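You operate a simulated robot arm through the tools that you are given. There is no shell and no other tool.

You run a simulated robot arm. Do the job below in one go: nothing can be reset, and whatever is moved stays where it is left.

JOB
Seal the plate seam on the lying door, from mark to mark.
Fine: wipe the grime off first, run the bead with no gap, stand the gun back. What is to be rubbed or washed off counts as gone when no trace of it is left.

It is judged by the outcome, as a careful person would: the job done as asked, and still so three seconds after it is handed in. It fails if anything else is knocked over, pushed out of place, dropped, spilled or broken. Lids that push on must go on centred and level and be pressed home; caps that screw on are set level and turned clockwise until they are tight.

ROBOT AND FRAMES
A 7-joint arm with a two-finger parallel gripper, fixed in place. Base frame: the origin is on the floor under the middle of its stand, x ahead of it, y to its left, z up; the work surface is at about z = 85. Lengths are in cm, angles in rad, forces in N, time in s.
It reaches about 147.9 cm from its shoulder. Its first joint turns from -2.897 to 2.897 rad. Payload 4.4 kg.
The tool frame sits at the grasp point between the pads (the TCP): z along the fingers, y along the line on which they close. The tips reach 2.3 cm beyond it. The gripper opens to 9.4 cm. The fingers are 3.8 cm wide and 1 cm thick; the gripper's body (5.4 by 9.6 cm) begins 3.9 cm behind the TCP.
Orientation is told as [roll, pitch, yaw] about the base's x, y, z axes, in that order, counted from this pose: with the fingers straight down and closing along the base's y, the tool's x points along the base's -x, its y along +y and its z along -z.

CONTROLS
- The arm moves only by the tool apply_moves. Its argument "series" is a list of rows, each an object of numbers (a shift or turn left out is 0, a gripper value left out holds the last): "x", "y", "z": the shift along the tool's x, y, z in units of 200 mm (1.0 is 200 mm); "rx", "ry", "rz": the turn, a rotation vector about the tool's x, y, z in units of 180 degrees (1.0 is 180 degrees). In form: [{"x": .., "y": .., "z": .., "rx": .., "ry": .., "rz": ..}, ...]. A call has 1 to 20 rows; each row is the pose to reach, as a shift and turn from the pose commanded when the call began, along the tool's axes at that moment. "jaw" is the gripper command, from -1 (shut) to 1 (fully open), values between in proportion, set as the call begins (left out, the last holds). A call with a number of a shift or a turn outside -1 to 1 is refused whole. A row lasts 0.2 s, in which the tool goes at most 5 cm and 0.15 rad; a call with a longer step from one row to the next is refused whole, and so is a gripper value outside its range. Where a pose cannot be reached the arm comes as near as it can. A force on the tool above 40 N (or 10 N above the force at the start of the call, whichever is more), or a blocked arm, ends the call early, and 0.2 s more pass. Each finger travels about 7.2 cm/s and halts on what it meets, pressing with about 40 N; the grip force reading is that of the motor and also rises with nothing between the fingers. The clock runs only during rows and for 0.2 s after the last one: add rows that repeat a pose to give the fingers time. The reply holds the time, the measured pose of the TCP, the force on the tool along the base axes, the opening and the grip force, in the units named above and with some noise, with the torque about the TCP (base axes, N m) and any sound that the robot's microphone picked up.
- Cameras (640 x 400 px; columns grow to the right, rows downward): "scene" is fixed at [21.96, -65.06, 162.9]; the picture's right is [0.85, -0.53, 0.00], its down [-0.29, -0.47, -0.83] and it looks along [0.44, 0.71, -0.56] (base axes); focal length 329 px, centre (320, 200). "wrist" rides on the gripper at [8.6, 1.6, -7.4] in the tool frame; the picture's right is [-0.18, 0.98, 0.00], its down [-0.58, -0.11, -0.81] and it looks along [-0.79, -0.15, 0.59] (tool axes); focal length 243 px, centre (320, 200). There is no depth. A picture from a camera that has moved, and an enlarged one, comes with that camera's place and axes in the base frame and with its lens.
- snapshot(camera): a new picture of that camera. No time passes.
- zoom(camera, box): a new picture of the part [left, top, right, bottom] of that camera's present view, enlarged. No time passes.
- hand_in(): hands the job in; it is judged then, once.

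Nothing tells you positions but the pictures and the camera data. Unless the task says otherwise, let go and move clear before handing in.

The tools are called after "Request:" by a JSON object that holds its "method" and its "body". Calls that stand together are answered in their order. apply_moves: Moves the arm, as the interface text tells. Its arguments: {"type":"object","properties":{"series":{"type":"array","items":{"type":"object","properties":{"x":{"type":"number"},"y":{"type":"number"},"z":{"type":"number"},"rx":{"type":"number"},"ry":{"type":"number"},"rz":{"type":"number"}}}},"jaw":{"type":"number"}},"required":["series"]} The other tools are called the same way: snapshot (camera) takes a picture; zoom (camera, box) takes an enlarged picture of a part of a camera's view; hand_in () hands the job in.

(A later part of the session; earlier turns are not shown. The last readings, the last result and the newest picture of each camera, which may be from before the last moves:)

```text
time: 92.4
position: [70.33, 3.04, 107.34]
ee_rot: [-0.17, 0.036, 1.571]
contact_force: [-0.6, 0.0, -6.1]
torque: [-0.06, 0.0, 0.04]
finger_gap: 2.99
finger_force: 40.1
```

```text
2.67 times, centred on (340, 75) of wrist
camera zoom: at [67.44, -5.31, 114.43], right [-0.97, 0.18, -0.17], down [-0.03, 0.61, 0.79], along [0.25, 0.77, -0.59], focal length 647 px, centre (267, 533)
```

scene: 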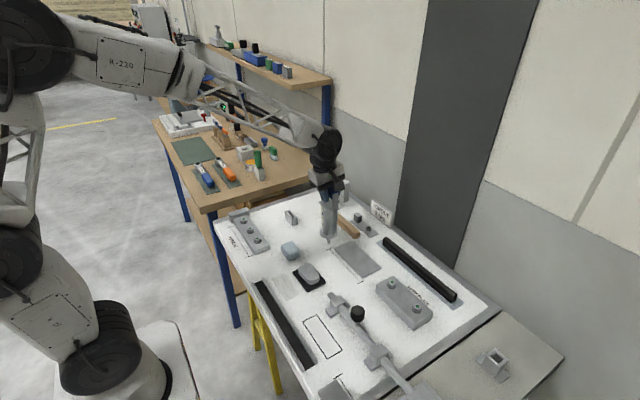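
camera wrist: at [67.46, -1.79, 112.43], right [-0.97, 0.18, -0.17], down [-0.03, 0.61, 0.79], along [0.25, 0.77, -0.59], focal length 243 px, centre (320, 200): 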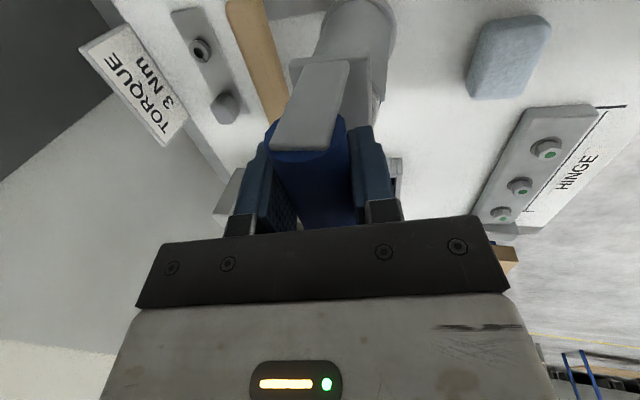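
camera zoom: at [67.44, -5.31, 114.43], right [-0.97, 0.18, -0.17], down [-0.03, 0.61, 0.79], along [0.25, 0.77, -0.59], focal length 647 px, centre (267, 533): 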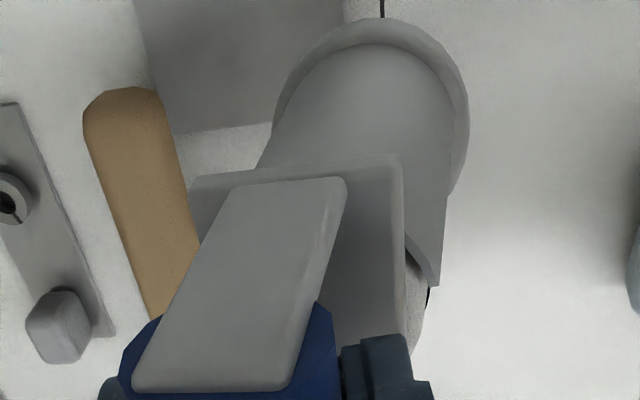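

The gun has tilted about 4.5° (tip toward +y). I'll rotate the tool to bring it vertical again and check.

Request:
{"method": "apply_moves", "body": {"series": [{"ry": 0.0084, "rz": -0.0014}, {"ry": 0.0167, "rz": -0.0029}, {"ry": 0.0251, "rz": -0.0043}, {"ry": 0.0251, "rz": -0.0043}, {"ry": 0.0251, "rz": -0.0043}]}}

Request:
{"method": "zoom", "body": {"camera": "scene", "box": [310, 175, 360, 255]}}

Request:
{"method": "zoom", "body": {"camera": "scene", "box": [322, 240, 362, 265]}}

Request:
{"method": "zoom", "body": {"camera": "wrist", "box": [270, 0, 410, 150]}}

```text
time: 93.6
position: [70.32, 3.09, 107.23]
ee_rot: [-0.171, 0.115, 1.572]
contact_force: [0.3, 0.9, -5.3]
torque: [0.01, -0.03, 0.0]
finger_gap: 2.98
finger_force: 39.6
```

```text
5.00 times, centred on (335, 215) of scene
camera zoom: at [21.96, -65.06, 162.9], right [0.85, -0.53, 0.0], down [-0.29, -0.47, -0.83], along [0.44, 0.71, -0.56], focal length 1645 px, centre (245, 125)
```

zoom: 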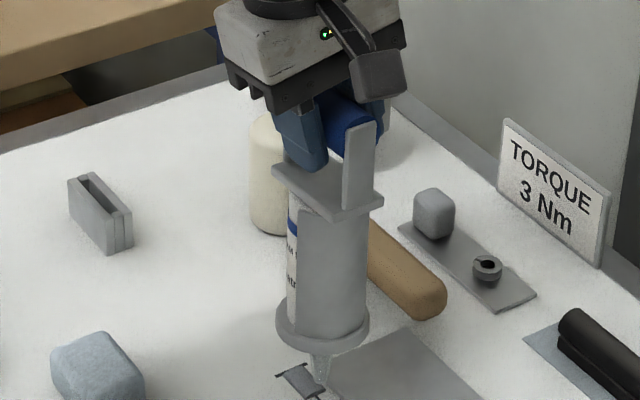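

```text
16.00 times, centred on (342, 252) of scene
camera zoom: at [21.96, -65.06, 162.9], right [0.85, -0.53, 0.0], down [-0.29, -0.47, -0.83], along [0.44, 0.71, -0.56], focal length 5264 px, centre (-32, -640)
```

zoom: 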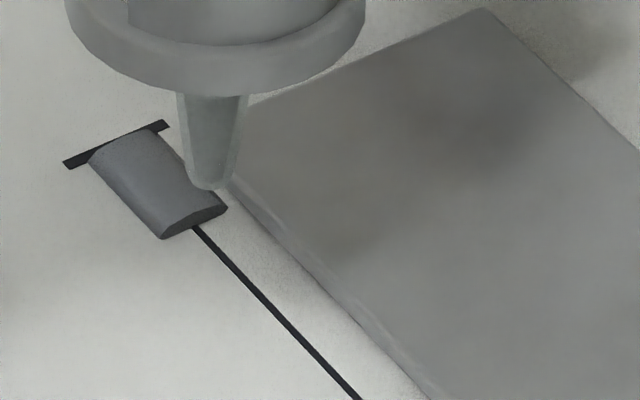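

```text
2.67 times, centred on (340, 75) of wrist
camera zoom: at [67.42, -4.64, 115.09], right [-0.97, 0.16, -0.19], down [-0.03, 0.67, 0.74], along [0.25, 0.72, -0.65], focal length 647 px, centre (267, 533)
```

zoom: 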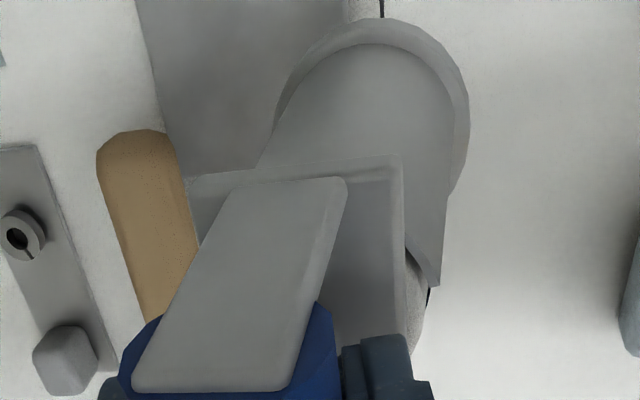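

The gun is vertical again, with the tip about 1.8 cm above the surface. I'll move over the middle of the next segment (y≈2.2) and descend close to the surface.

Request:
{"method": "apply_moves", "body": {"series": [{"x": 0.0089, "y": 0.003, "z": 0.021}, {"x": 0.0178, "y": 0.006, "z": 0.0419}, {"x": 0.0266, "y": 0.009, "z": 0.0629}, {"x": 0.0355, "y": 0.012, "z": 0.0838}, {"x": 0.0355, "y": 0.012, "z": 0.0838}]}}

Request:
{"method": "zoom", "body": {"camera": "scene", "box": [322, 240, 362, 265]}}

```text
time: 94.8
position: [70.39, 2.11, 105.72]
ee_rot: [-0.171, 0.114, 1.57]
contact_force: [-0.3, -0.5, -5.5]
torque: [0.03, -0.04, 0.01]
finger_gap: 2.98
finger_force: 39.7
```

```text
16.00 times, centred on (342, 252) of scene
camera zoom: at [21.96, -65.06, 162.9], right [0.85, -0.53, 0.0], down [-0.29, -0.47, -0.83], along [0.44, 0.71, -0.56], focal length 5264 px, centre (-32, -640)
```

zoom: 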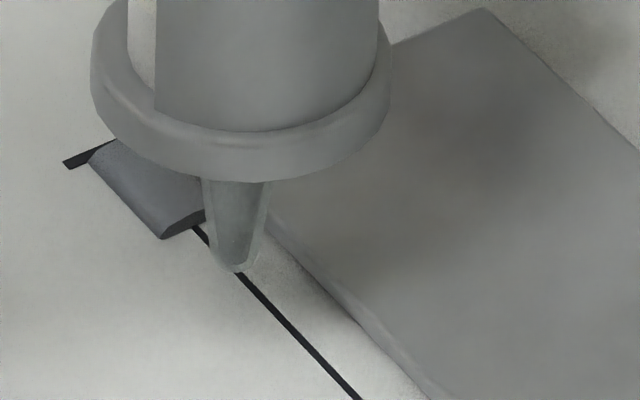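

The tip needs about +0.35 cm in x and +0.5 cm in y to sit mid-segment on the line. I'll adjust that and then feel down to contact.

Request:
{"method": "apply_moves", "body": {"series": [{"x": -0.0128, "y": -0.0082, "z": 0.0037}, {"x": -0.0257, "y": -0.0165, "z": 0.0075}, {"x": -0.0257, "y": -0.0165, "z": 0.0075}]}}

Request:
{"method": "apply_moves", "body": {"series": [{"x": -0.0006, "y": 0.0008, "z": 0.0049}, {"x": -0.0012, "y": 0.0017, "z": 0.0098}, {"x": -0.0012, "y": 0.0017, "z": 0.0098}]}}

Request:
{"method": "zoom", "body": {"camera": "scene", "box": [322, 240, 362, 265]}}

```text
time: 95.6
position: [70.75, 2.64, 105.58]
ee_rot: [-0.17, 0.115, 1.569]
contact_force: [-0.6, 0.2, -5.7]
torque: [0.02, -0.05, -0.01]
finger_gap: 2.98
finger_force: 39.9
```

```text
time: 96.4
position: [70.78, 2.61, 105.26]
ee_rot: [-0.172, 0.114, 1.571]
contact_force: [0.1, -0.3, -5.2]
torque: [0.0, -0.01, 0.04]
finger_gap: 2.99
finger_force: 39.6
```

```text
16.00 times, centred on (342, 252) of scene
camera zoom: at [21.96, -65.06, 162.9], right [0.85, -0.53, 0.0], down [-0.29, -0.47, -0.83], along [0.44, 0.71, -0.56], focal length 5264 px, centre (-32, -640)
```

zoom: 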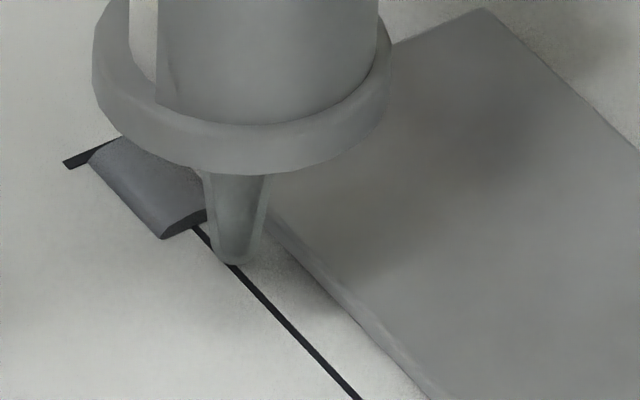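

The tip is just above the line, so I'll continue down to contact.

Request:
{"method": "apply_moves", "body": {"series": [{"x": -0.0006, "y": 0.0008, "z": 0.0049}, {"x": -0.0006, "y": 0.0008, "z": 0.0049}]}}

Request:
{"method": "apply_moves", "body": {"series": [{"x": -0.0006, "y": 0.0008, "z": 0.0049}, {"x": -0.0006, "y": 0.0008, "z": 0.0049}]}}

Request:
{"method": "zoom", "body": {"camera": "scene", "box": [322, 240, 362, 265]}}

```text
time: 97.0
position: [70.81, 2.69, 105.12]
ee_rot: [-0.171, 0.115, 1.57]
contact_force: [0.1, -0.3, -6.1]
torque: [0.01, -0.01, -0.01]
finger_gap: 2.98
finger_force: 40.1
```

```text
time: 97.6
position: [70.66, 2.6, 105.17]
ee_rot: [-0.171, 0.117, 1.571]
contact_force: [0.7, -0.9, 4.7]
torque: [-0.21, -0.09, -0.01]
finger_gap: 2.99
finger_force: 40.1
```

```text
16.00 times, centred on (342, 252) of scene
camera zoom: at [21.96, -65.06, 162.9], right [0.85, -0.53, 0.0], down [-0.29, -0.47, -0.83], along [0.44, 0.71, -0.56], focal length 5264 px, centre (-32, -640)
```

zoom: 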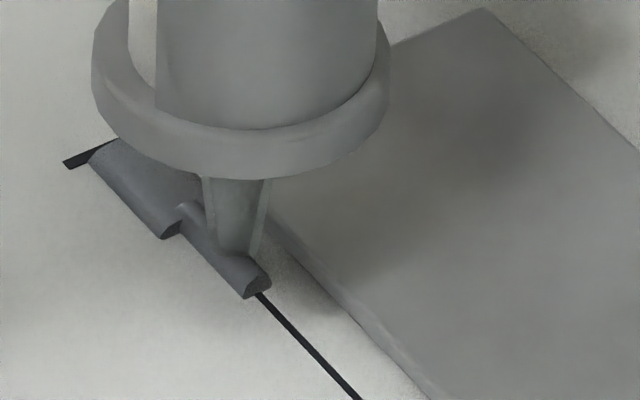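

The second segment was laid on contact and joins the first. Each press lays one roughly 3 cm segment, so I'll lift slightly, step along by about 2.7 cm and press again.

Request:
{"method": "apply_moves", "body": {"series": [{"x": 0.0017, "y": -0.0025, "z": -0.0147}, {"x": 0.0464, "y": -0.0033, "z": -0.0093}, {"x": 0.0911, "y": -0.004, "z": -0.004}, {"x": 0.1358, "y": -0.0048, "z": 0.0014}, {"x": 0.1358, "y": -0.0048, "z": 0.0014}, {"x": 0.1348, "y": -0.0033, "z": 0.0102}, {"x": 0.1341, "y": -0.0023, "z": 0.0161}]}}

Request:
{"method": "zoom", "body": {"camera": "scene", "box": [322, 240, 386, 285]}}

```text
time: 99.2
position: [70.94, -0.19, 105.15]
ee_rot: [-0.171, 0.115, 1.571]
contact_force: [-0.5, -0.9, 1.0]
torque: [-0.29, 0.19, 0.05]
finger_gap: 3.0
finger_force: 40.1
```

```text
8.89 times, centred on (354, 262) of scene
camera zoom: at [21.96, -65.06, 162.9], right [0.85, -0.53, 0.0], down [-0.29, -0.47, -0.83], along [0.44, 0.71, -0.56], focal length 2924 px, centre (18, -356)
```

zoom: 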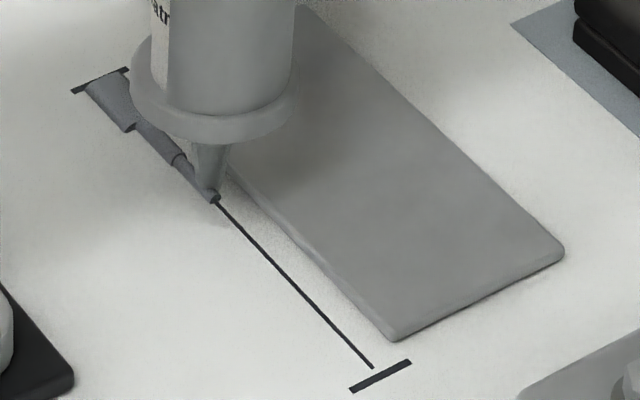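

The third segment is laid but thinner. I'll hold briefly to fill it out and then look closely.

Request:
{"method": "apply_moves", "body": {"series": [{"z": 0}]}}

Request:
{"method": "zoom", "body": {"camera": "scene", "box": [328, 244, 358, 269]}}

```text
time: 99.6
position: [70.87, -0.16, 105.15]
ee_rot: [-0.171, 0.115, 1.571]
contact_force: [0.5, -2.1, 3.5]
torque: [-0.45, 0.02, 0.01]
finger_gap: 3.01
finger_force: 40.0
```

```text
16.00 times, centred on (343, 256) of scene
camera zoom: at [21.96, -65.06, 162.9], right [0.85, -0.53, 0.0], down [-0.29, -0.47, -0.83], along [0.44, 0.71, -0.56], focal length 5264 px, centre (-48, -704)
```

zoom: 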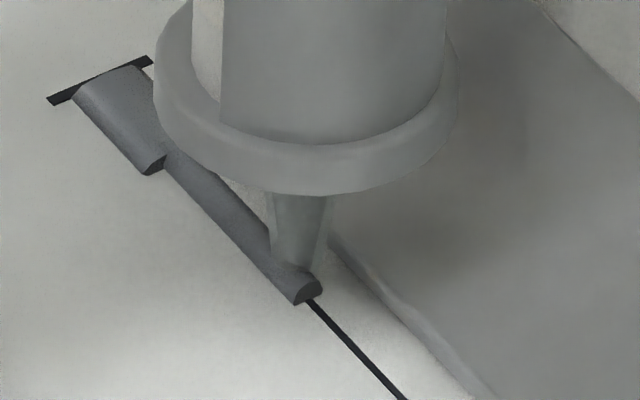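

The segments are continuous and centred on the line. I'll step to the fourth segment.

Request:
{"method": "apply_moves", "body": {"series": [{"x": 0.0017, "y": -0.0025, "z": -0.0147}, {"x": 0.05, "y": -0.0032, "z": -0.009}, {"x": 0.098, "y": -0.0039, "z": -0.0032}, {"x": 0.1458, "y": -0.0046, "z": 0.0026}, {"x": 0.1458, "y": -0.0046, "z": 0.0026}, {"x": 0.1446, "y": -0.0029, "z": 0.0123}, {"x": 0.144, "y": -0.0021, "z": 0.0172}, {"x": 0.144, "y": -0.0021, "z": 0.0172}]}}

Request:
{"method": "zoom", "body": {"camera": "scene", "box": [328, 244, 376, 280]}}

```text
time: 101.4
position: [70.95, -3.06, 105.15]
ee_rot: [-0.172, 0.115, 1.569]
contact_force: [0.7, 1.2, 5.6]
torque: [0.12, 0.0, 0.0]
finger_gap: 2.99
finger_force: 39.7
```

```text
11.11 times, centred on (352, 262) of scene
camera zoom: at [21.96, -65.06, 162.9], right [0.85, -0.53, 0.0], down [-0.29, -0.47, -0.83], along [0.44, 0.71, -0.56], focal length 3656 px, centre (-36, -489)
```

zoom: 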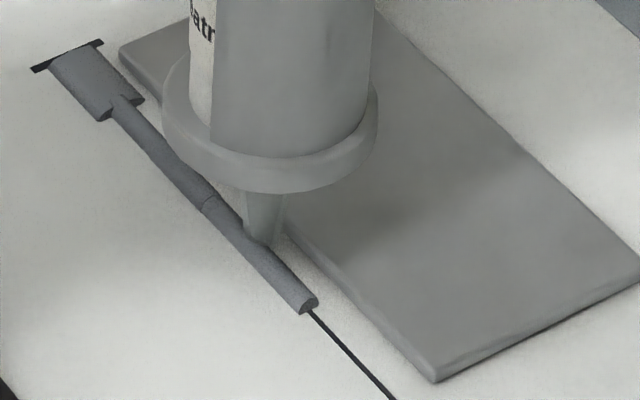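

The fourth segment is laid and continuous. I'll step to the fifth.

Request:
{"method": "apply_moves", "body": {"series": [{"x": 0.0017, "y": -0.0025, "z": -0.0147}, {"x": 0.05, "y": -0.0032, "z": -0.009}, {"x": 0.098, "y": -0.0039, "z": -0.0032}, {"x": 0.1458, "y": -0.0046, "z": 0.0026}, {"x": 0.1458, "y": -0.0046, "z": 0.0026}, {"x": 0.1446, "y": -0.0029, "z": 0.0123}, {"x": 0.144, "y": -0.0021, "z": 0.0172}, {"x": 0.144, "y": -0.0021, "z": 0.0172}]}}

Request:
{"method": "zoom", "body": {"camera": "scene", "box": [328, 244, 384, 286]}}

```text
time: 103.2
position: [71.03, -5.74, 105.22]
ee_rot: [-0.171, 0.114, 1.571]
contact_force: [0.2, -1.4, -1.7]
torque: [-0.12, 0.06, 0.02]
finger_gap: 3.02
finger_force: 40.0
```

```text
9.52 times, centred on (356, 265) of scene
camera zoom: at [21.96, -65.06, 162.9], right [0.85, -0.53, 0.0], down [-0.29, -0.47, -0.83], along [0.44, 0.71, -0.56], focal length 3133 px, centre (-23, -419)
```

zoom: 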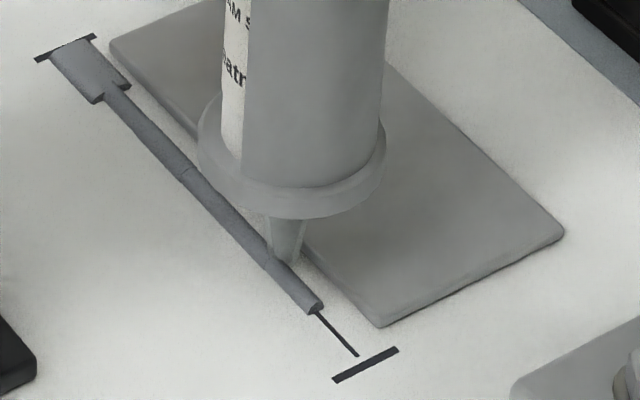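

The fifth segment is laid and one remains before the end tick. I'll correct x slightly and press for the last segment.

Request:
{"method": "apply_moves", "body": {"series": [{"x": 0.0017, "y": -0.0025, "z": -0.0147}, {"x": 0.0464, "y": 0.0008, "z": -0.01}, {"x": 0.0911, "y": 0.0041, "z": -0.0054}, {"x": 0.1358, "y": 0.0075, "z": -0.0007}, {"x": 0.1358, "y": 0.0075, "z": -0.0007}, {"x": 0.1347, "y": 0.0092, "z": 0.0091}, {"x": 0.1339, "y": 0.0103, "z": 0.0155}, {"x": 0.1339, "y": 0.0103, "z": 0.0155}]}}

Request:
{"method": "zoom", "body": {"camera": "scene", "box": [328, 244, 384, 286]}}

```text
time: 105.0
position: [70.93, -8.55, 105.09]
ee_rot: [-0.172, 0.116, 1.571]
contact_force: [0.6, 1.9, 13.0]
torque: [0.35, 0.13, 0.0]
finger_gap: 3.02
finger_force: 40.3
```

```text
9.52 times, centred on (356, 265) of scene
camera zoom: at [21.96, -65.06, 162.9], right [0.85, -0.53, 0.0], down [-0.29, -0.47, -0.83], along [0.44, 0.71, -0.56], focal length 3133 px, centre (-23, -419)
```

zoom: 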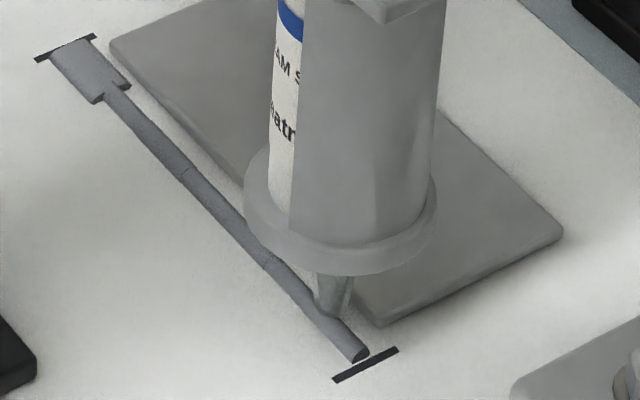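

The bead now runs the full length. I'll lift clear and inspect it closely for gaps.

Request:
{"method": "apply_moves", "body": {"series": [{"x": 0.0017, "y": -0.0025, "z": -0.0147}, {"x": 0.0115, "y": -0.0169, "z": -0.0979}, {"x": 0.0287, "y": -0.0423, "z": -0.2446}, {"x": 0.046, "y": -0.0676, "z": -0.3914}, {"x": 0.046, "y": -0.0676, "z": -0.3914}]}}

Request:
{"method": "zoom", "body": {"camera": "scene", "box": [324, 244, 356, 266]}}

Request:
{"method": "zoom", "body": {"camera": "scene", "box": [346, 262, 378, 284]}}

Request:
{"method": "zoom", "body": {"camera": "scene", "box": [300, 150, 390, 270]}}

```text
time: 106.2
position: [70.9, -8.65, 113.15]
ee_rot: [-0.171, 0.116, 1.57]
contact_force: [0.1, -0.2, -5.4]
torque: [0.04, -0.01, -0.03]
finger_gap: 3.0
finger_force: 40.2
```

```text
16.00 times, centred on (340, 255) of scene
camera zoom: at [21.96, -65.06, 162.9], right [0.85, -0.53, 0.0], down [-0.29, -0.47, -0.83], along [0.44, 0.71, -0.56], focal length 5264 px, centre (0, -680)
```

zoom: 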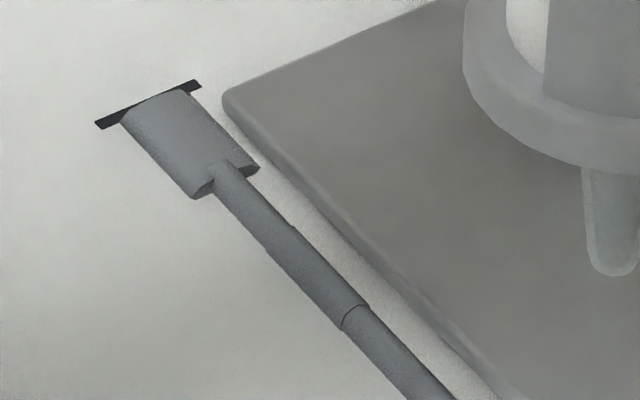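

```text
16.00 times, centred on (362, 273) of scene
camera zoom: at [21.96, -65.06, 162.9], right [0.85, -0.53, 0.0], down [-0.29, -0.47, -0.83], along [0.44, 0.71, -0.56], focal length 5264 px, centre (-352, -968)
```

zoom: 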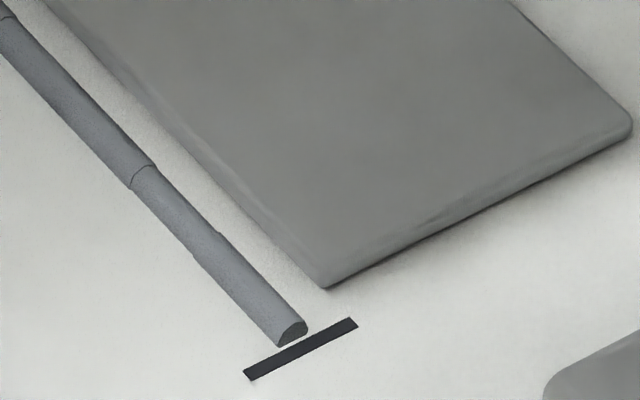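

```text
3.33 times, centred on (345, 210) of scene
camera zoom: at [21.96, -65.06, 162.9], right [0.85, -0.53, 0.0], down [-0.29, -0.47, -0.83], along [0.44, 0.71, -0.56], focal length 1097 px, centre (237, 167)
```

zoom: 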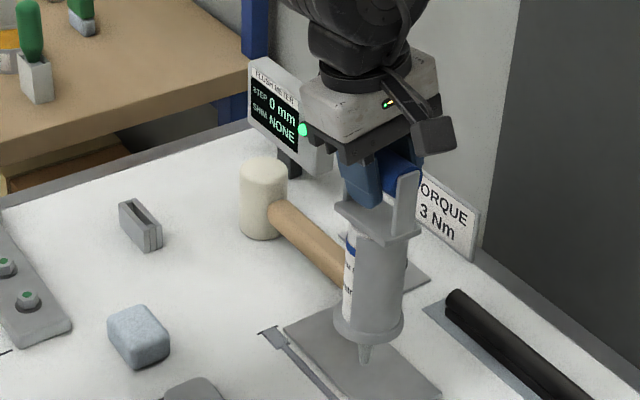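

The bead is continuous from the start tick to the end of the seam line, about 3 mm from the end tick's centre. I'll check it from the wrist camera too.

Request:
{"method": "snapshot", "body": {"camera": "wrist"}}

Request:
{"method": "zoom", "body": {"camera": "wrist", "box": [300, 0, 500, 120]}}

Request:
{"method": "zoom", "body": {"camera": "scene", "box": [356, 268, 376, 282]}}

```text
taken
camera wrist: at [67.93, -16.36, 120.96], right [-0.97, 0.16, -0.19], down [-0.03, 0.67, 0.74], along [0.25, 0.72, -0.65], focal length 243 px, centre (320, 200)
```

wrist: 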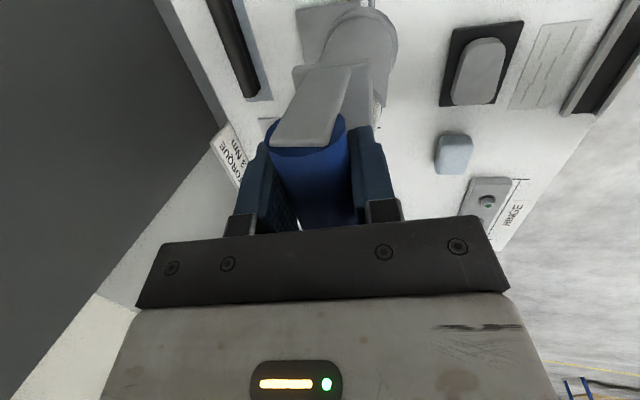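

```text
3.20 times, centred on (400, 60) of wrist
camera zoom: at [67.93, -16.36, 120.96], right [-0.97, 0.16, -0.19], down [-0.03, 0.67, 0.74], along [0.25, 0.72, -0.65], focal length 776 px, centre (64, 648)
```

zoom: 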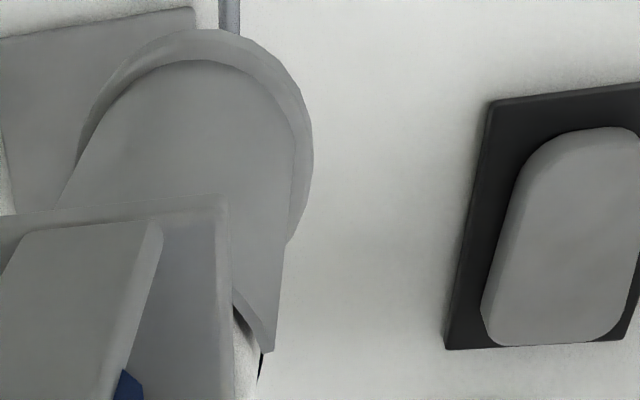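

```text
16.00 times, centred on (366, 275) of scene
camera zoom: at [21.96, -65.06, 162.9], right [0.85, -0.53, 0.0], down [-0.29, -0.47, -0.83], along [0.44, 0.71, -0.56], focal length 5264 px, centre (-416, -1000)
```

zoom: 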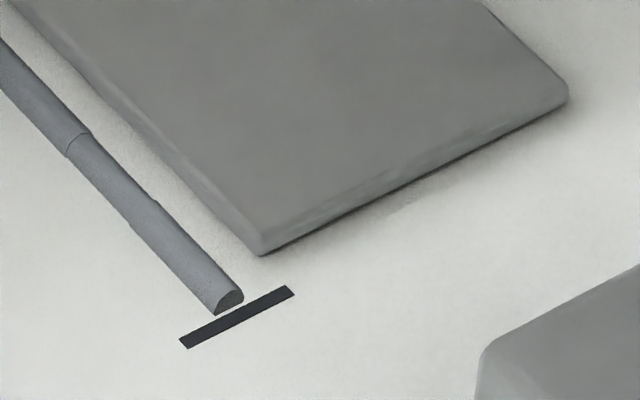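

The boundaries match the seam line's full length with every segment filled, so the bead is complete. Next I'll return the gun, measuring its current tilt first so it can be stood back upright.

Request:
{"method": "zoom", "body": {"camera": "scene", "box": [322, 190, 372, 265]}}

Request:
{"method": "zoom", "body": {"camera": "wrist", "box": [260, 0, 420, 160]}}

```text
5.33 times, centred on (347, 228) of scene
camera zoom: at [21.96, -65.06, 162.9], right [0.85, -0.53, 0.0], down [-0.29, -0.47, -0.83], along [0.44, 0.71, -0.56], focal length 1755 px, centre (176, 53)
```

zoom: 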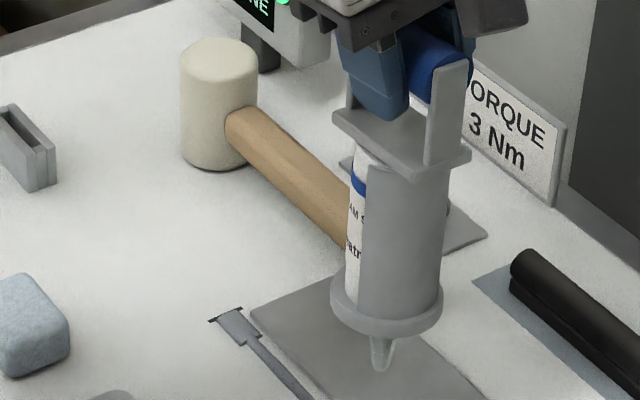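

```text
2.50 times, centred on (340, 80) of wrist
camera zoom: at [67.93, -16.36, 120.96], right [-0.97, 0.16, -0.19], down [-0.03, 0.67, 0.74], along [0.25, 0.72, -0.65], focal length 606 px, centre (270, 500)
```

zoom: 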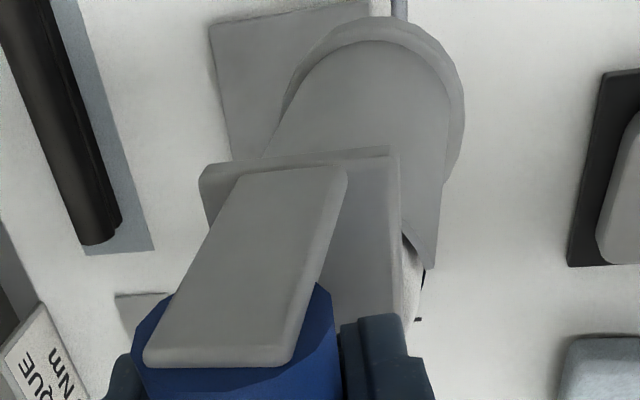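

Relative to vertical the gun leans only about 1.2° (tip toward −x). I'll correct that while raising it and moving back from the wall side, then carry it to the stand.

Request:
{"method": "apply_moves", "body": {"series": [{"x": 0.005, "y": -0.007, "z": -0.04, "rx": 0.0035, "rz": 0.0004}, {"x": 0.015, "y": -0.022, "z": -0.128, "rx": 0.007, "rz": 0.0008}, {"x": 0.03, "y": -0.0442, "z": -0.256, "rx": 0.007, "rz": 0.0008}, {"x": 0.045, "y": -0.0663, "z": -0.384, "rx": 0.007, "rz": 0.0008}, {"x": 0.06, "y": -0.0884, "z": -0.512, "rx": 0.007, "rz": 0.0008}, {"x": 0.0763, "y": -0.1124, "z": -0.6507, "rx": 0.007, "rz": 0.0008}, {"x": 0.0763, "y": -0.02, "z": -0.6667, "rx": 0.007, "rz": 0.0008}, {"x": 0.0763, "y": 0.1, "z": -0.6874, "rx": 0.007, "rz": 0.0008}, {"x": 0.0763, "y": 0.22, "z": -0.708, "rx": 0.007, "rz": 0.0008}, {"x": 0.0763, "y": 0.34, "z": -0.7287, "rx": 0.007, "rz": 0.0008}, {"x": 0.0763, "y": 0.41, "z": -0.7408, "rx": 0.007, "rz": 0.0008}, {"x": 0.0763, "y": 0.4245, "z": -0.7433, "rx": 0.007, "rz": 0.0008}, {"x": 0.0763, "y": 0.4245, "z": -0.7433, "rx": 0.007, "rz": 0.0008}]}}

Request:
{"method": "zoom", "body": {"camera": "scene", "box": [320, 235, 384, 290]}}

Request:
{"method": "snapshot", "body": {"camera": "scene"}}

```text
time: 109.0
position: [60.1, -8.65, 126.36]
ee_rot: [-0.192, 0.114, 1.568]
contact_force: [-0.1, 0.4, -6.1]
torque: [-0.02, -0.02, 0.01]
finger_gap: 2.99
finger_force: 40.1
```

```text
7.27 times, centred on (352, 262) of scene
camera zoom: at [21.96, -65.06, 162.9], right [0.85, -0.53, 0.0], down [-0.29, -0.47, -0.83], along [0.44, 0.71, -0.56], focal length 2393 px, centre (87, -254)
```

zoom: 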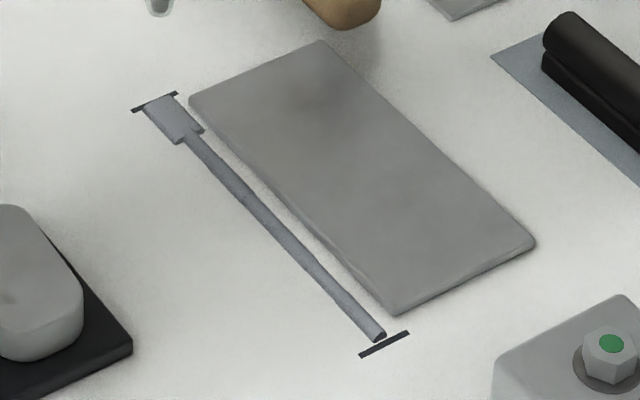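

```text
taken
```

scene: 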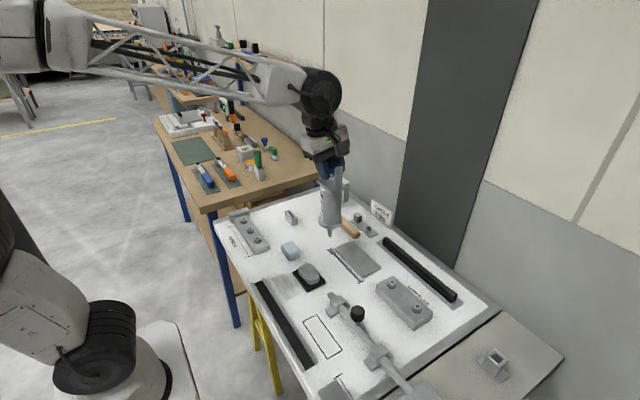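

The bead is intact and continuous. I'll carry the gun back along +y toward its stand at a safe height.

Request:
{"method": "apply_moves", "body": {"series": [{"x": -0.0298, "y": -0.0007, "z": -0.0034}, {"x": -0.0994, "y": -0.0022, "z": -0.0112}, {"x": -0.1987, "y": -0.0043, "z": -0.0223}, {"x": -0.3179, "y": -0.0069, "z": -0.0357}, {"x": -0.4371, "y": -0.0095, "z": -0.0491}, {"x": -0.5564, "y": -0.0122, "z": -0.0626}, {"x": -0.6756, "y": -0.0148, "z": -0.076}, {"x": -0.7948, "y": -0.0174, "z": -0.0894}, {"x": -0.8942, "y": -0.0195, "z": -0.1005}, {"x": -0.9637, "y": -0.021, "z": -0.1083}, {"x": -0.9935, "y": -0.0217, "z": -0.1117}, {"x": -0.9935, "y": -0.0217, "z": -0.1117}]}}

Request:
{"method": "apply_moves", "body": {"series": [{"x": -0.0298, "y": -0.0007, "z": -0.0034}, {"x": -0.0994, "y": -0.0022, "z": -0.0112}, {"x": -0.1987, "y": -0.0043, "z": -0.0223}, {"x": -0.3179, "y": -0.0069, "z": -0.0357}, {"x": -0.4371, "y": -0.0095, "z": -0.0491}, {"x": -0.5564, "y": -0.0122, "z": -0.0626}, {"x": -0.6756, "y": -0.0148, "z": -0.076}, {"x": -0.7948, "y": -0.0174, "z": -0.0894}, {"x": -0.8942, "y": -0.0195, "z": -0.1005}, {"x": -0.9637, "y": -0.021, "z": -0.1083}, {"x": -0.9935, "y": -0.0217, "z": -0.1117}, {"x": -0.9935, "y": -0.0217, "z": -0.1117}]}}

Request:
{"method": "apply_moves", "body": {"series": [{"x": -0.0298, "y": -0.0007, "z": -0.0034}, {"x": -0.0994, "y": -0.0022, "z": -0.0112}, {"x": -0.1987, "y": -0.0043, "z": -0.0223}, {"x": -0.3179, "y": -0.0069, "z": -0.0357}, {"x": -0.4371, "y": -0.0095, "z": -0.0491}, {"x": -0.5564, "y": -0.0122, "z": -0.0626}, {"x": -0.6756, "y": -0.0148, "z": -0.076}, {"x": -0.7948, "y": -0.0174, "z": -0.0894}, {"x": -0.8942, "y": -0.0195, "z": -0.1005}, {"x": -0.9637, "y": -0.021, "z": -0.1083}, {"x": -0.9935, "y": -0.0217, "z": -0.1117}, {"x": -0.9935, "y": -0.0217, "z": -0.1117}]}}

Request:
{"method": "apply_moves", "body": {"series": [{"x": -0.0298, "y": -0.0007, "z": -0.0034}, {"x": -0.0994, "y": -0.0022, "z": -0.0112}, {"x": -0.1987, "y": -0.0043, "z": -0.0223}, {"x": -0.3179, "y": -0.0069, "z": -0.0357}, {"x": -0.4371, "y": -0.0095, "z": -0.0491}, {"x": -0.5564, "y": -0.0122, "z": -0.0626}, {"x": -0.6756, "y": -0.0148, "z": -0.076}, {"x": -0.7948, "y": -0.0174, "z": -0.0894}, {"x": -0.8942, "y": -0.0195, "z": -0.1005}, {"x": -0.9637, "y": -0.021, "z": -0.1083}, {"x": -0.9935, "y": -0.0217, "z": -0.1117}, {"x": -0.9935, "y": -0.0217, "z": -0.1117}]}}

Request:
{"method": "snapshot", "body": {"camera": "scene"}}

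```text
time: 111.6
position: [59.99, 11.42, 126.32]
ee_rot: [-0.192, 0.114, 1.569]
contact_force: [-0.6, 0.4, -5.3]
torque: [0.01, -0.01, -0.02]
finger_gap: 2.98
finger_force: 39.9
```

```text
time: 114.2
position: [59.99, 31.36, 126.36]
ee_rot: [-0.194, 0.115, 1.569]
contact_force: [-0.2, 0.0, -6.2]
torque: [0.0, -0.03, -0.01]
finger_gap: 3.0
finger_force: 39.7
```

```text
time: 116.8
position: [60.1, 51.39, 126.24]
ee_rot: [-0.192, 0.115, 1.57]
contact_force: [-0.7, -0.5, -4.7]
torque: [0.04, -0.07, 0.02]
finger_gap: 2.97
finger_force: 40.0
```

```text
time: 119.4
position: [60.09, 71.46, 126.41]
ee_rot: [-0.193, 0.115, 1.569]
contact_force: [-0.2, -0.1, -5.4]
torque: [0.06, 0.0, 0.0]
finger_gap: 2.97
finger_force: 39.7
```

```text
taken
```

scene: 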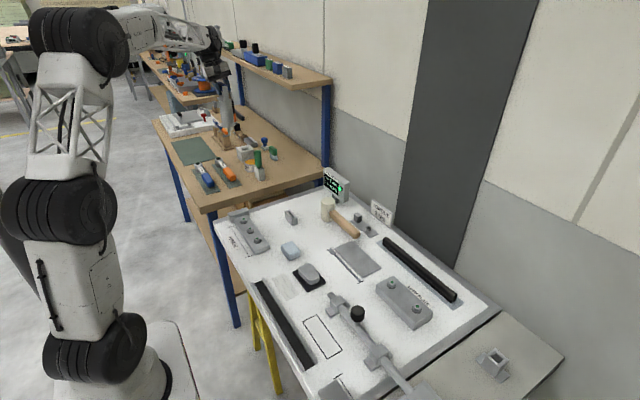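

The gun is steady at (60, 71.4, 126.3). I'll move it over the stand at about (71, 87), staying high.

Request:
{"method": "apply_moves", "body": {"series": [{"x": -0.0233, "y": -0.0166, "z": 0.0005}, {"x": -0.0775, "y": -0.0554, "z": 0.0017}, {"x": -0.155, "y": -0.1109, "z": 0.0035}, {"x": -0.248, "y": -0.1774, "z": 0.0055}, {"x": -0.341, "y": -0.2439, "z": 0.0076}, {"x": -0.434, "y": -0.3105, "z": 0.0097}, {"x": -0.527, "y": -0.377, "z": 0.0118}, {"x": -0.62, "y": -0.4435, "z": 0.0138}, {"x": -0.6975, "y": -0.499, "z": 0.0156}, {"x": -0.7518, "y": -0.5378, "z": 0.0168}, {"x": -0.775, "y": -0.5544, "z": 0.0173}, {"x": -0.775, "y": -0.5544, "z": 0.0173}]}}

Request:
{"method": "zoom", "body": {"camera": "scene", "box": [215, 70, 275, 165]}}

Request:
{"method": "snapshot", "body": {"camera": "wrist"}}

```text
time: 122.0
position: [71.21, 86.89, 126.49]
ee_rot: [-0.193, 0.114, 1.569]
contact_force: [-0.3, 0.5, -5.2]
torque: [0.06, 0.02, -0.01]
finger_gap: 3.02
finger_force: 40.2
```

```text
4.21 times, centred on (245, 118) of scene
camera zoom: at [21.96, -65.06, 162.9], right [0.85, -0.53, 0.0], down [-0.29, -0.47, -0.83], along [0.44, 0.71, -0.56], focal length 1385 px, centre (636, 547)
```

zoom: 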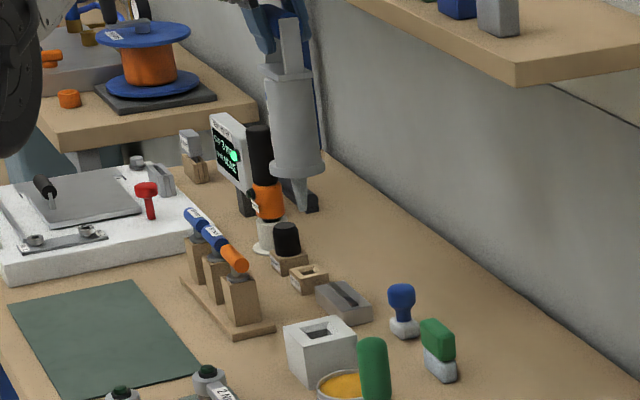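

```text
taken
camera wrist: at [68.13, 79.25, 134.19], right [-0.96, 0.16, -0.21], down [-0.05, 0.67, 0.74], along [0.26, 0.72, -0.64], focal length 243 px, centre (320, 200)
```

wrist: 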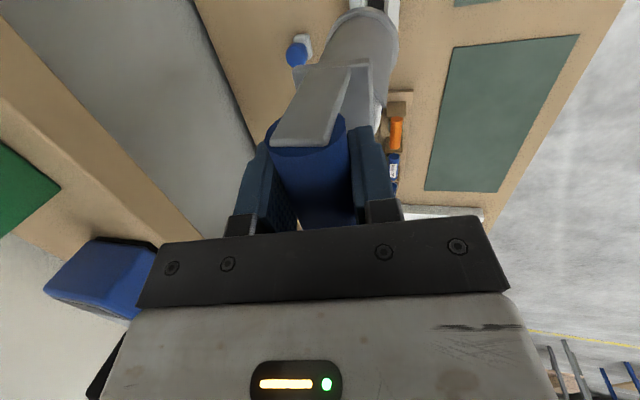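

The gun is above its stand. I'll zoom in on the gun body, the tip and the stand's hole to align them.

Request:
{"method": "zoom", "body": {"camera": "scene", "box": [229, 84, 261, 124]}}

Request:
{"method": "zoom", "body": {"camera": "scene", "box": [230, 140, 262, 165]}}

Request:
{"method": "zoom", "body": {"camera": "wrist", "box": [260, 0, 420, 160]}}

```text
10.00 times, centred on (245, 104) of scene
camera zoom: at [21.96, -65.06, 162.9], right [0.85, -0.53, 0.0], down [-0.29, -0.47, -0.83], along [0.44, 0.71, -0.56], focal length 3290 px, centre (1070, 1160)
```

zoom: 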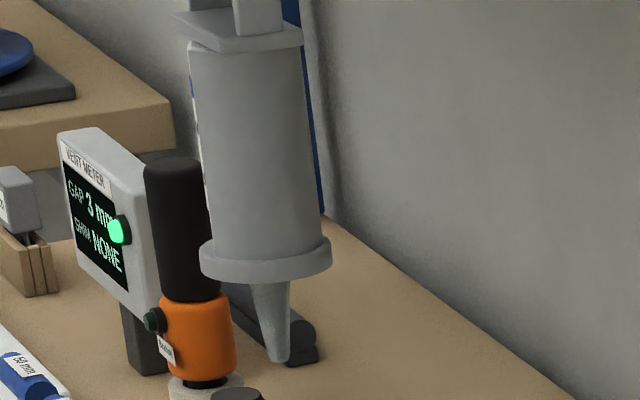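

```text
16.00 times, centred on (246, 152) of scene
camera zoom: at [21.96, -65.06, 162.9], right [0.85, -0.53, 0.0], down [-0.29, -0.47, -0.83], along [0.44, 0.71, -0.56], focal length 5264 px, centre (1504, 960)
```

zoom: 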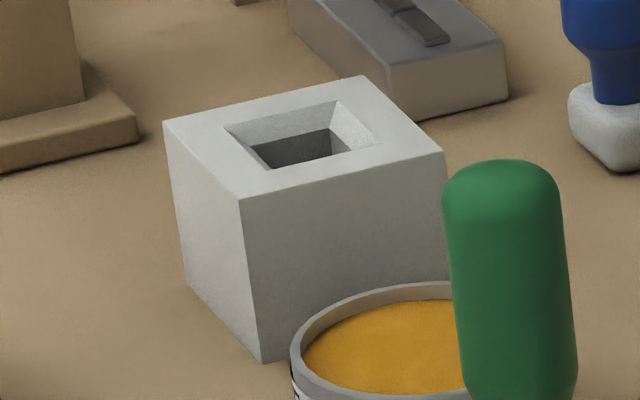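

```text
2.50 times, centred on (340, 80) of wrist
camera zoom: at [68.13, 79.25, 134.19], right [-0.96, 0.16, -0.21], down [-0.05, 0.67, 0.74], along [0.26, 0.72, -0.64], focal length 606 px, centre (270, 500)
```

zoom: 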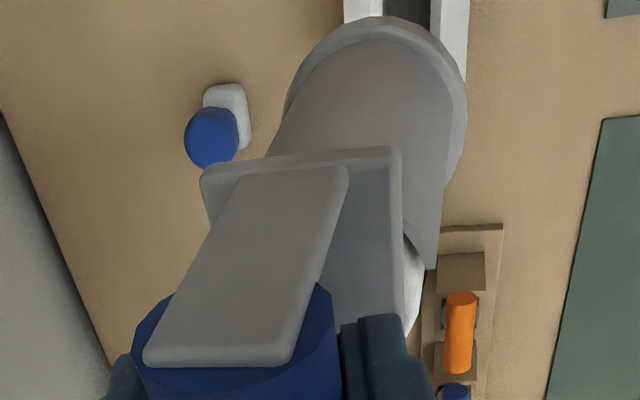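

The stand's hole is centred near (71.0, 87.2) and roughly 3.8 cm wide. The gun's lean looks like about 2°, so I'll measure it more precisely with closer zooms.

Request:
{"method": "zoom", "body": {"camera": "scene", "box": [234, 84, 266, 104]}}

Request:
{"method": "zoom", "body": {"camera": "scene", "box": [234, 102, 266, 122]}}

```text
16.00 times, centred on (250, 94) of scene
camera zoom: at [21.96, -65.06, 162.9], right [0.85, -0.53, 0.0], down [-0.29, -0.47, -0.83], along [0.44, 0.71, -0.56], focal length 5264 px, centre (1440, 1896)
```

zoom: 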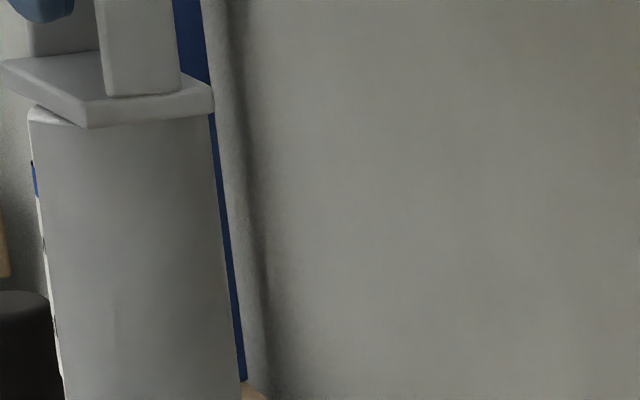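

```text
16.00 times, centred on (250, 112) of scene
camera zoom: at [21.96, -65.06, 162.9], right [0.85, -0.53, 0.0], down [-0.29, -0.47, -0.83], along [0.44, 0.71, -0.56], focal length 5264 px, centre (1440, 1608)
```

zoom: 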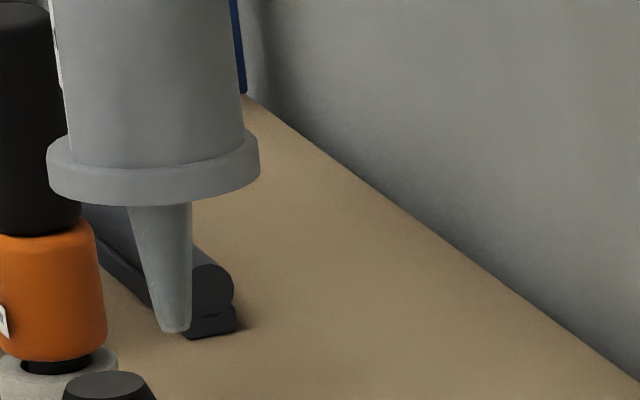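

Using the blue shelf post as a vertical reference, the gun is very close to vertical, and its downward path leads right to the hole's centre. I'll lower it until the tip is just above the stand and check.

Request:
{"method": "apply_moves", "body": {"series": [{"x": -0.0028, "y": 0.0047, "z": 0.0244}, {"x": -0.0085, "y": 0.0142, "z": 0.0731}, {"x": -0.0199, "y": 0.0332, "z": 0.1707}, {"x": -0.0313, "y": 0.0521, "z": 0.2682}, {"x": -0.0427, "y": 0.0711, "z": 0.3657}, {"x": -0.054, "y": 0.0901, "z": 0.4632}, {"x": -0.0654, "y": 0.109, "z": 0.5607}, {"x": -0.074, "y": 0.1232, "z": 0.6339}, {"x": -0.0797, "y": 0.1327, "z": 0.6826}, {"x": -0.0797, "y": 0.1327, "z": 0.6826}]}}

Request:
{"method": "zoom", "body": {"camera": "scene", "box": [226, 125, 266, 165]}}

Request:
{"method": "zoom", "body": {"camera": "wrist", "box": [260, 0, 420, 160]}}

```text
time: 124.2
position: [71.2, 87.17, 112.44]
ee_rot: [-0.194, 0.116, 1.569]
contact_force: [0.2, 0.0, -6.4]
torque: [0.02, -0.01, 0.0]
finger_gap: 2.98
finger_force: 40.1
```

```text
10.00 times, centred on (246, 145) of scene
camera zoom: at [21.96, -65.06, 162.9], right [0.85, -0.53, 0.0], down [-0.29, -0.47, -0.83], along [0.44, 0.71, -0.56], focal length 3290 px, centre (1060, 750)
```

zoom: 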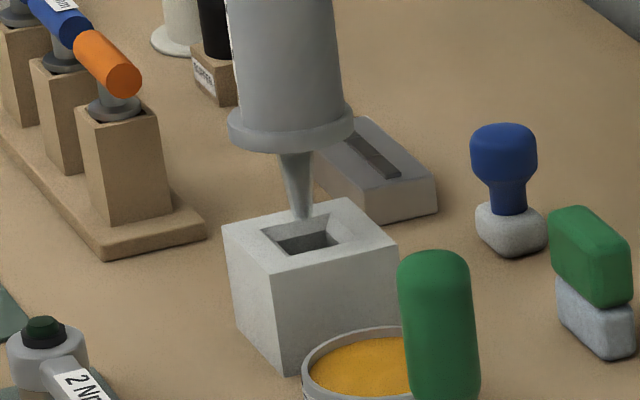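

```text
2.50 times, centred on (340, 80) of wrist
camera zoom: at [67.99, 79.35, 120.09], right [-0.96, 0.16, -0.21], down [-0.05, 0.67, 0.74], along [0.26, 0.72, -0.64], focal length 606 px, centre (270, 500)
```

zoom: 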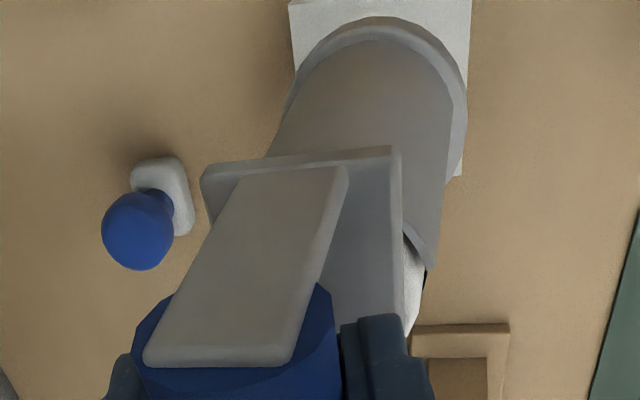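

The tip is lined up directly above the hole. I'll lower it most of the way in.

Request:
{"method": "apply_moves", "body": {"series": [{"x": -0.0028, "y": 0.0047, "z": 0.0244}, {"x": -0.0074, "y": 0.0123, "z": 0.0634}, {"x": -0.0119, "y": 0.0199, "z": 0.1024}, {"x": -0.0165, "y": 0.0275, "z": 0.1414}, {"x": -0.021, "y": 0.0351, "z": 0.1804}, {"x": -0.0256, "y": 0.0427, "z": 0.2194}, {"x": -0.0285, "y": 0.0474, "z": 0.2438}, {"x": -0.0285, "y": 0.0474, "z": 0.2438}]}}

Request:
{"method": "zoom", "body": {"camera": "scene", "box": [226, 110, 266, 165]}}

```text
time: 126.0
position: [71.1, 87.02, 107.41]
ee_rot: [-0.19, 0.116, 1.569]
contact_force: [-1.0, 7.5, -2.9]
torque: [1.09, 0.12, -0.06]
finger_gap: 2.98
finger_force: 40.0
```

```text
7.27 times, centred on (246, 138) of scene
camera zoom: at [21.96, -65.06, 162.9], right [0.85, -0.53, 0.0], down [-0.29, -0.47, -0.83], along [0.44, 0.71, -0.56], focal length 2393 px, centre (858, 654)
```

zoom: 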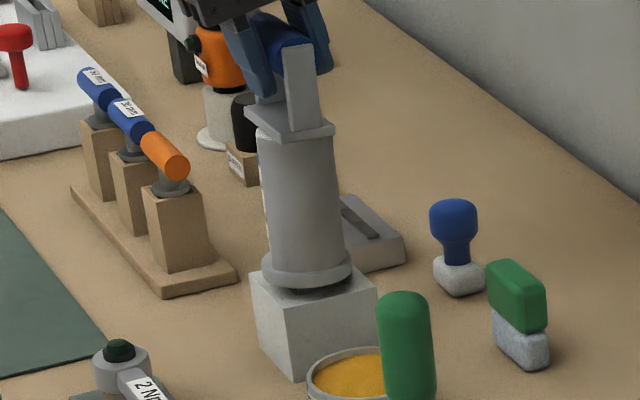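

The nozzle is touching the −y wall of the hole, with a 7.5 N side force, which confirms a ~2° lean toward −y. I'll back up slightly and rotate to straighten it.

Request:
{"method": "apply_moves", "body": {"series": [{"x": 0.0057, "y": -0.0095, "z": -0.0488}, {"x": 0.0057, "y": -0.0095, "z": -0.0488, "ry": -0.004, "rz": 0.0008}, {"x": 0.0057, "y": -0.0095, "z": -0.0488, "ry": -0.008, "rz": 0.0016}, {"x": 0.0057, "y": -0.0095, "z": -0.0488, "ry": -0.0125, "rz": 0.0024}, {"x": 0.0057, "y": -0.0095, "z": -0.0488, "ry": -0.0125, "rz": 0.0024}]}}

Request:
{"method": "zoom", "body": {"camera": "scene", "box": [226, 110, 266, 165]}}

Request:
{"method": "zoom", "body": {"camera": "wrist", "box": [260, 0, 420, 160]}}

```text
time: 127.2
position: [71.17, 86.96, 108.31]
ee_rot: [-0.193, 0.076, 1.568]
contact_force: [0.3, -0.4, -5.1]
torque: [0.0, 0.0, 0.02]
finger_gap: 3.0
finger_force: 39.6
```

```text
7.27 times, centred on (246, 138) of scene
camera zoom: at [21.96, -65.06, 162.9], right [0.85, -0.53, 0.0], down [-0.29, -0.47, -0.83], along [0.44, 0.71, -0.56], focal length 2393 px, centre (858, 654)
```

zoom: 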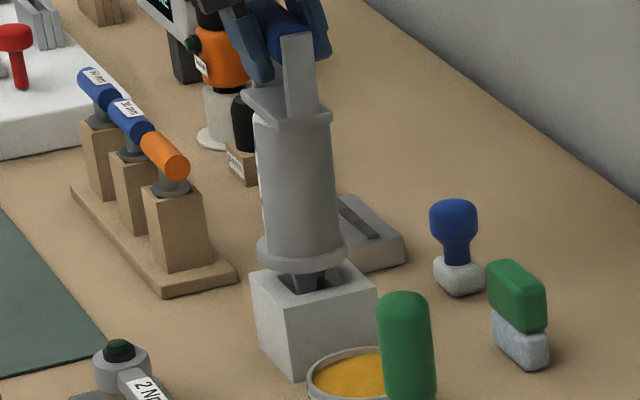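

```text
2.50 times, centred on (340, 80) of wrist
camera zoom: at [68.02, 78.93, 115.74], right [-0.96, 0.17, -0.2], down [-0.05, 0.64, 0.77], along [0.26, 0.75, -0.61], focal length 606 px, centre (270, 500)
```

zoom: 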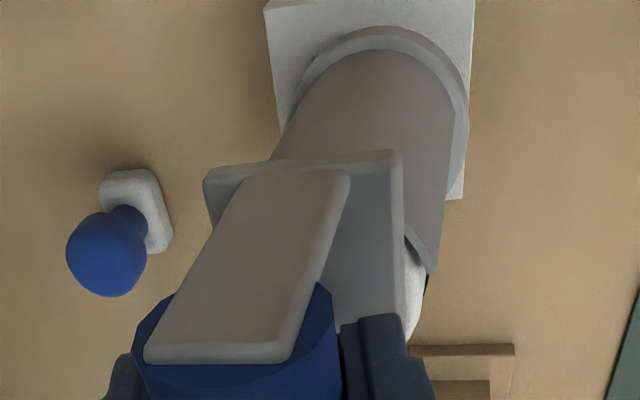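

The side force is gone. The gun also leans about 2° with its bottom toward −x, so the flange sits about 0.5 cm off the stand's centre. I'll correct that too.

Request:
{"method": "apply_moves", "body": {"series": [{"rx": 0.0037, "rz": 0.0003}, {"rx": 0.0074, "rz": 0.0005}, {"rx": 0.0111, "rz": 0.0008}, {"rx": 0.0111, "rz": 0.0008}, {"rx": 0.0111, "rz": 0.0008}]}}

Request:
{"method": "zoom", "body": {"camera": "scene", "box": [226, 110, 266, 165]}}

Request:
{"method": "zoom", "body": {"camera": "wrist", "box": [260, 0, 420, 160]}}

```text
time: 128.4
position: [71.16, 86.94, 108.29]
ee_rot: [-0.229, 0.074, 1.565]
contact_force: [-0.5, -0.5, -5.5]
torque: [-0.01, 0.04, 0.01]
finger_gap: 3.02
finger_force: 40.5
```

```text
7.27 times, centred on (246, 138) of scene
camera zoom: at [21.96, -65.06, 162.9], right [0.85, -0.53, 0.0], down [-0.29, -0.47, -0.83], along [0.44, 0.71, -0.56], focal length 2393 px, centre (858, 654)
```

zoom: 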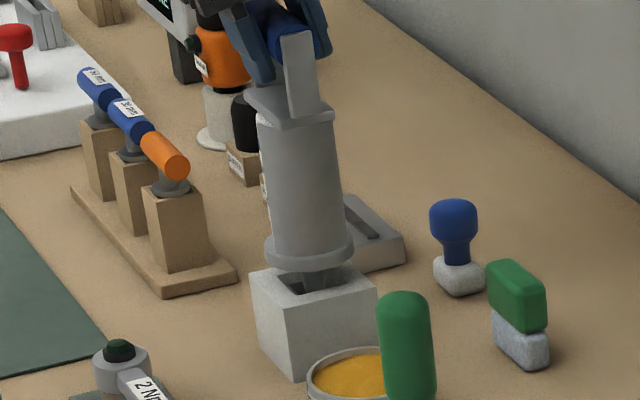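

```text
2.50 times, centred on (340, 80) of wrist
camera zoom: at [67.79, 78.95, 115.65], right [-0.96, 0.17, -0.24], down [-0.07, 0.64, 0.76], along [0.28, 0.75, -0.6], focal length 606 px, centre (270, 500)
```

zoom: 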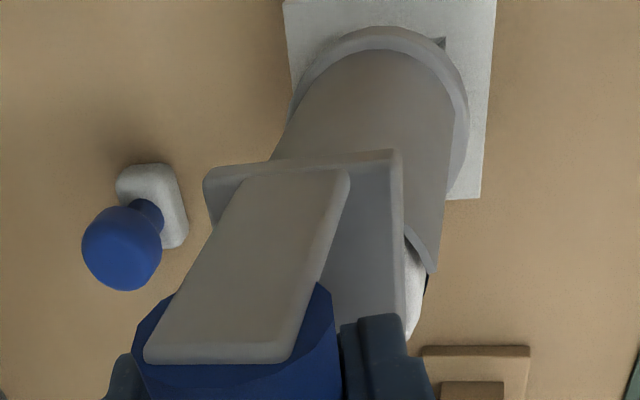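

The flange is now centred over the stand. I'll lower the rest of the way slowly and watch the force.

Request:
{"method": "apply_moves", "body": {"series": [{"x": -0.0015, "y": 0.0045, "z": 0.0194}, {"x": -0.003, "y": 0.0091, "z": 0.0389}, {"x": -0.0044, "y": 0.0136, "z": 0.0583}, {"x": -0.0055, "y": 0.017, "z": 0.0729}, {"x": -0.0055, "y": 0.017, "z": 0.0729}]}}

Request:
{"method": "zoom", "body": {"camera": "scene", "box": [226, 130, 266, 165]}}

```text
time: 129.6
position: [71.24, 86.93, 106.82]
ee_rot: [-0.228, 0.075, 1.566]
contact_force: [-0.1, -1.0, -4.3]
torque: [-0.01, 0.0, -0.02]
finger_gap: 3.0
finger_force: 39.2
```

```text
11.43 times, centred on (246, 148) of scene
camera zoom: at [21.96, -65.06, 162.9], right [0.85, -0.53, 0.0], down [-0.29, -0.47, -0.83], along [0.44, 0.71, -0.56], focal length 3760 px, centre (1166, 800)
```

zoom: 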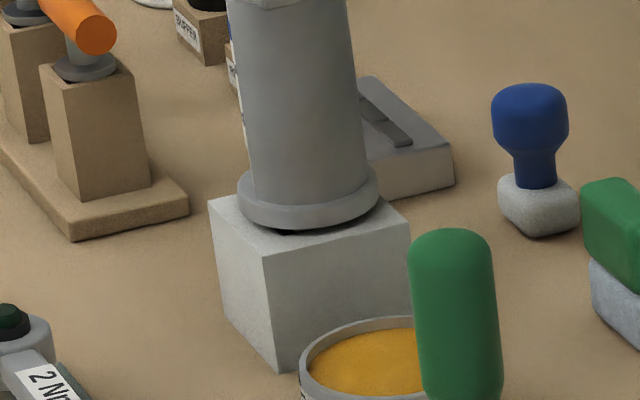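

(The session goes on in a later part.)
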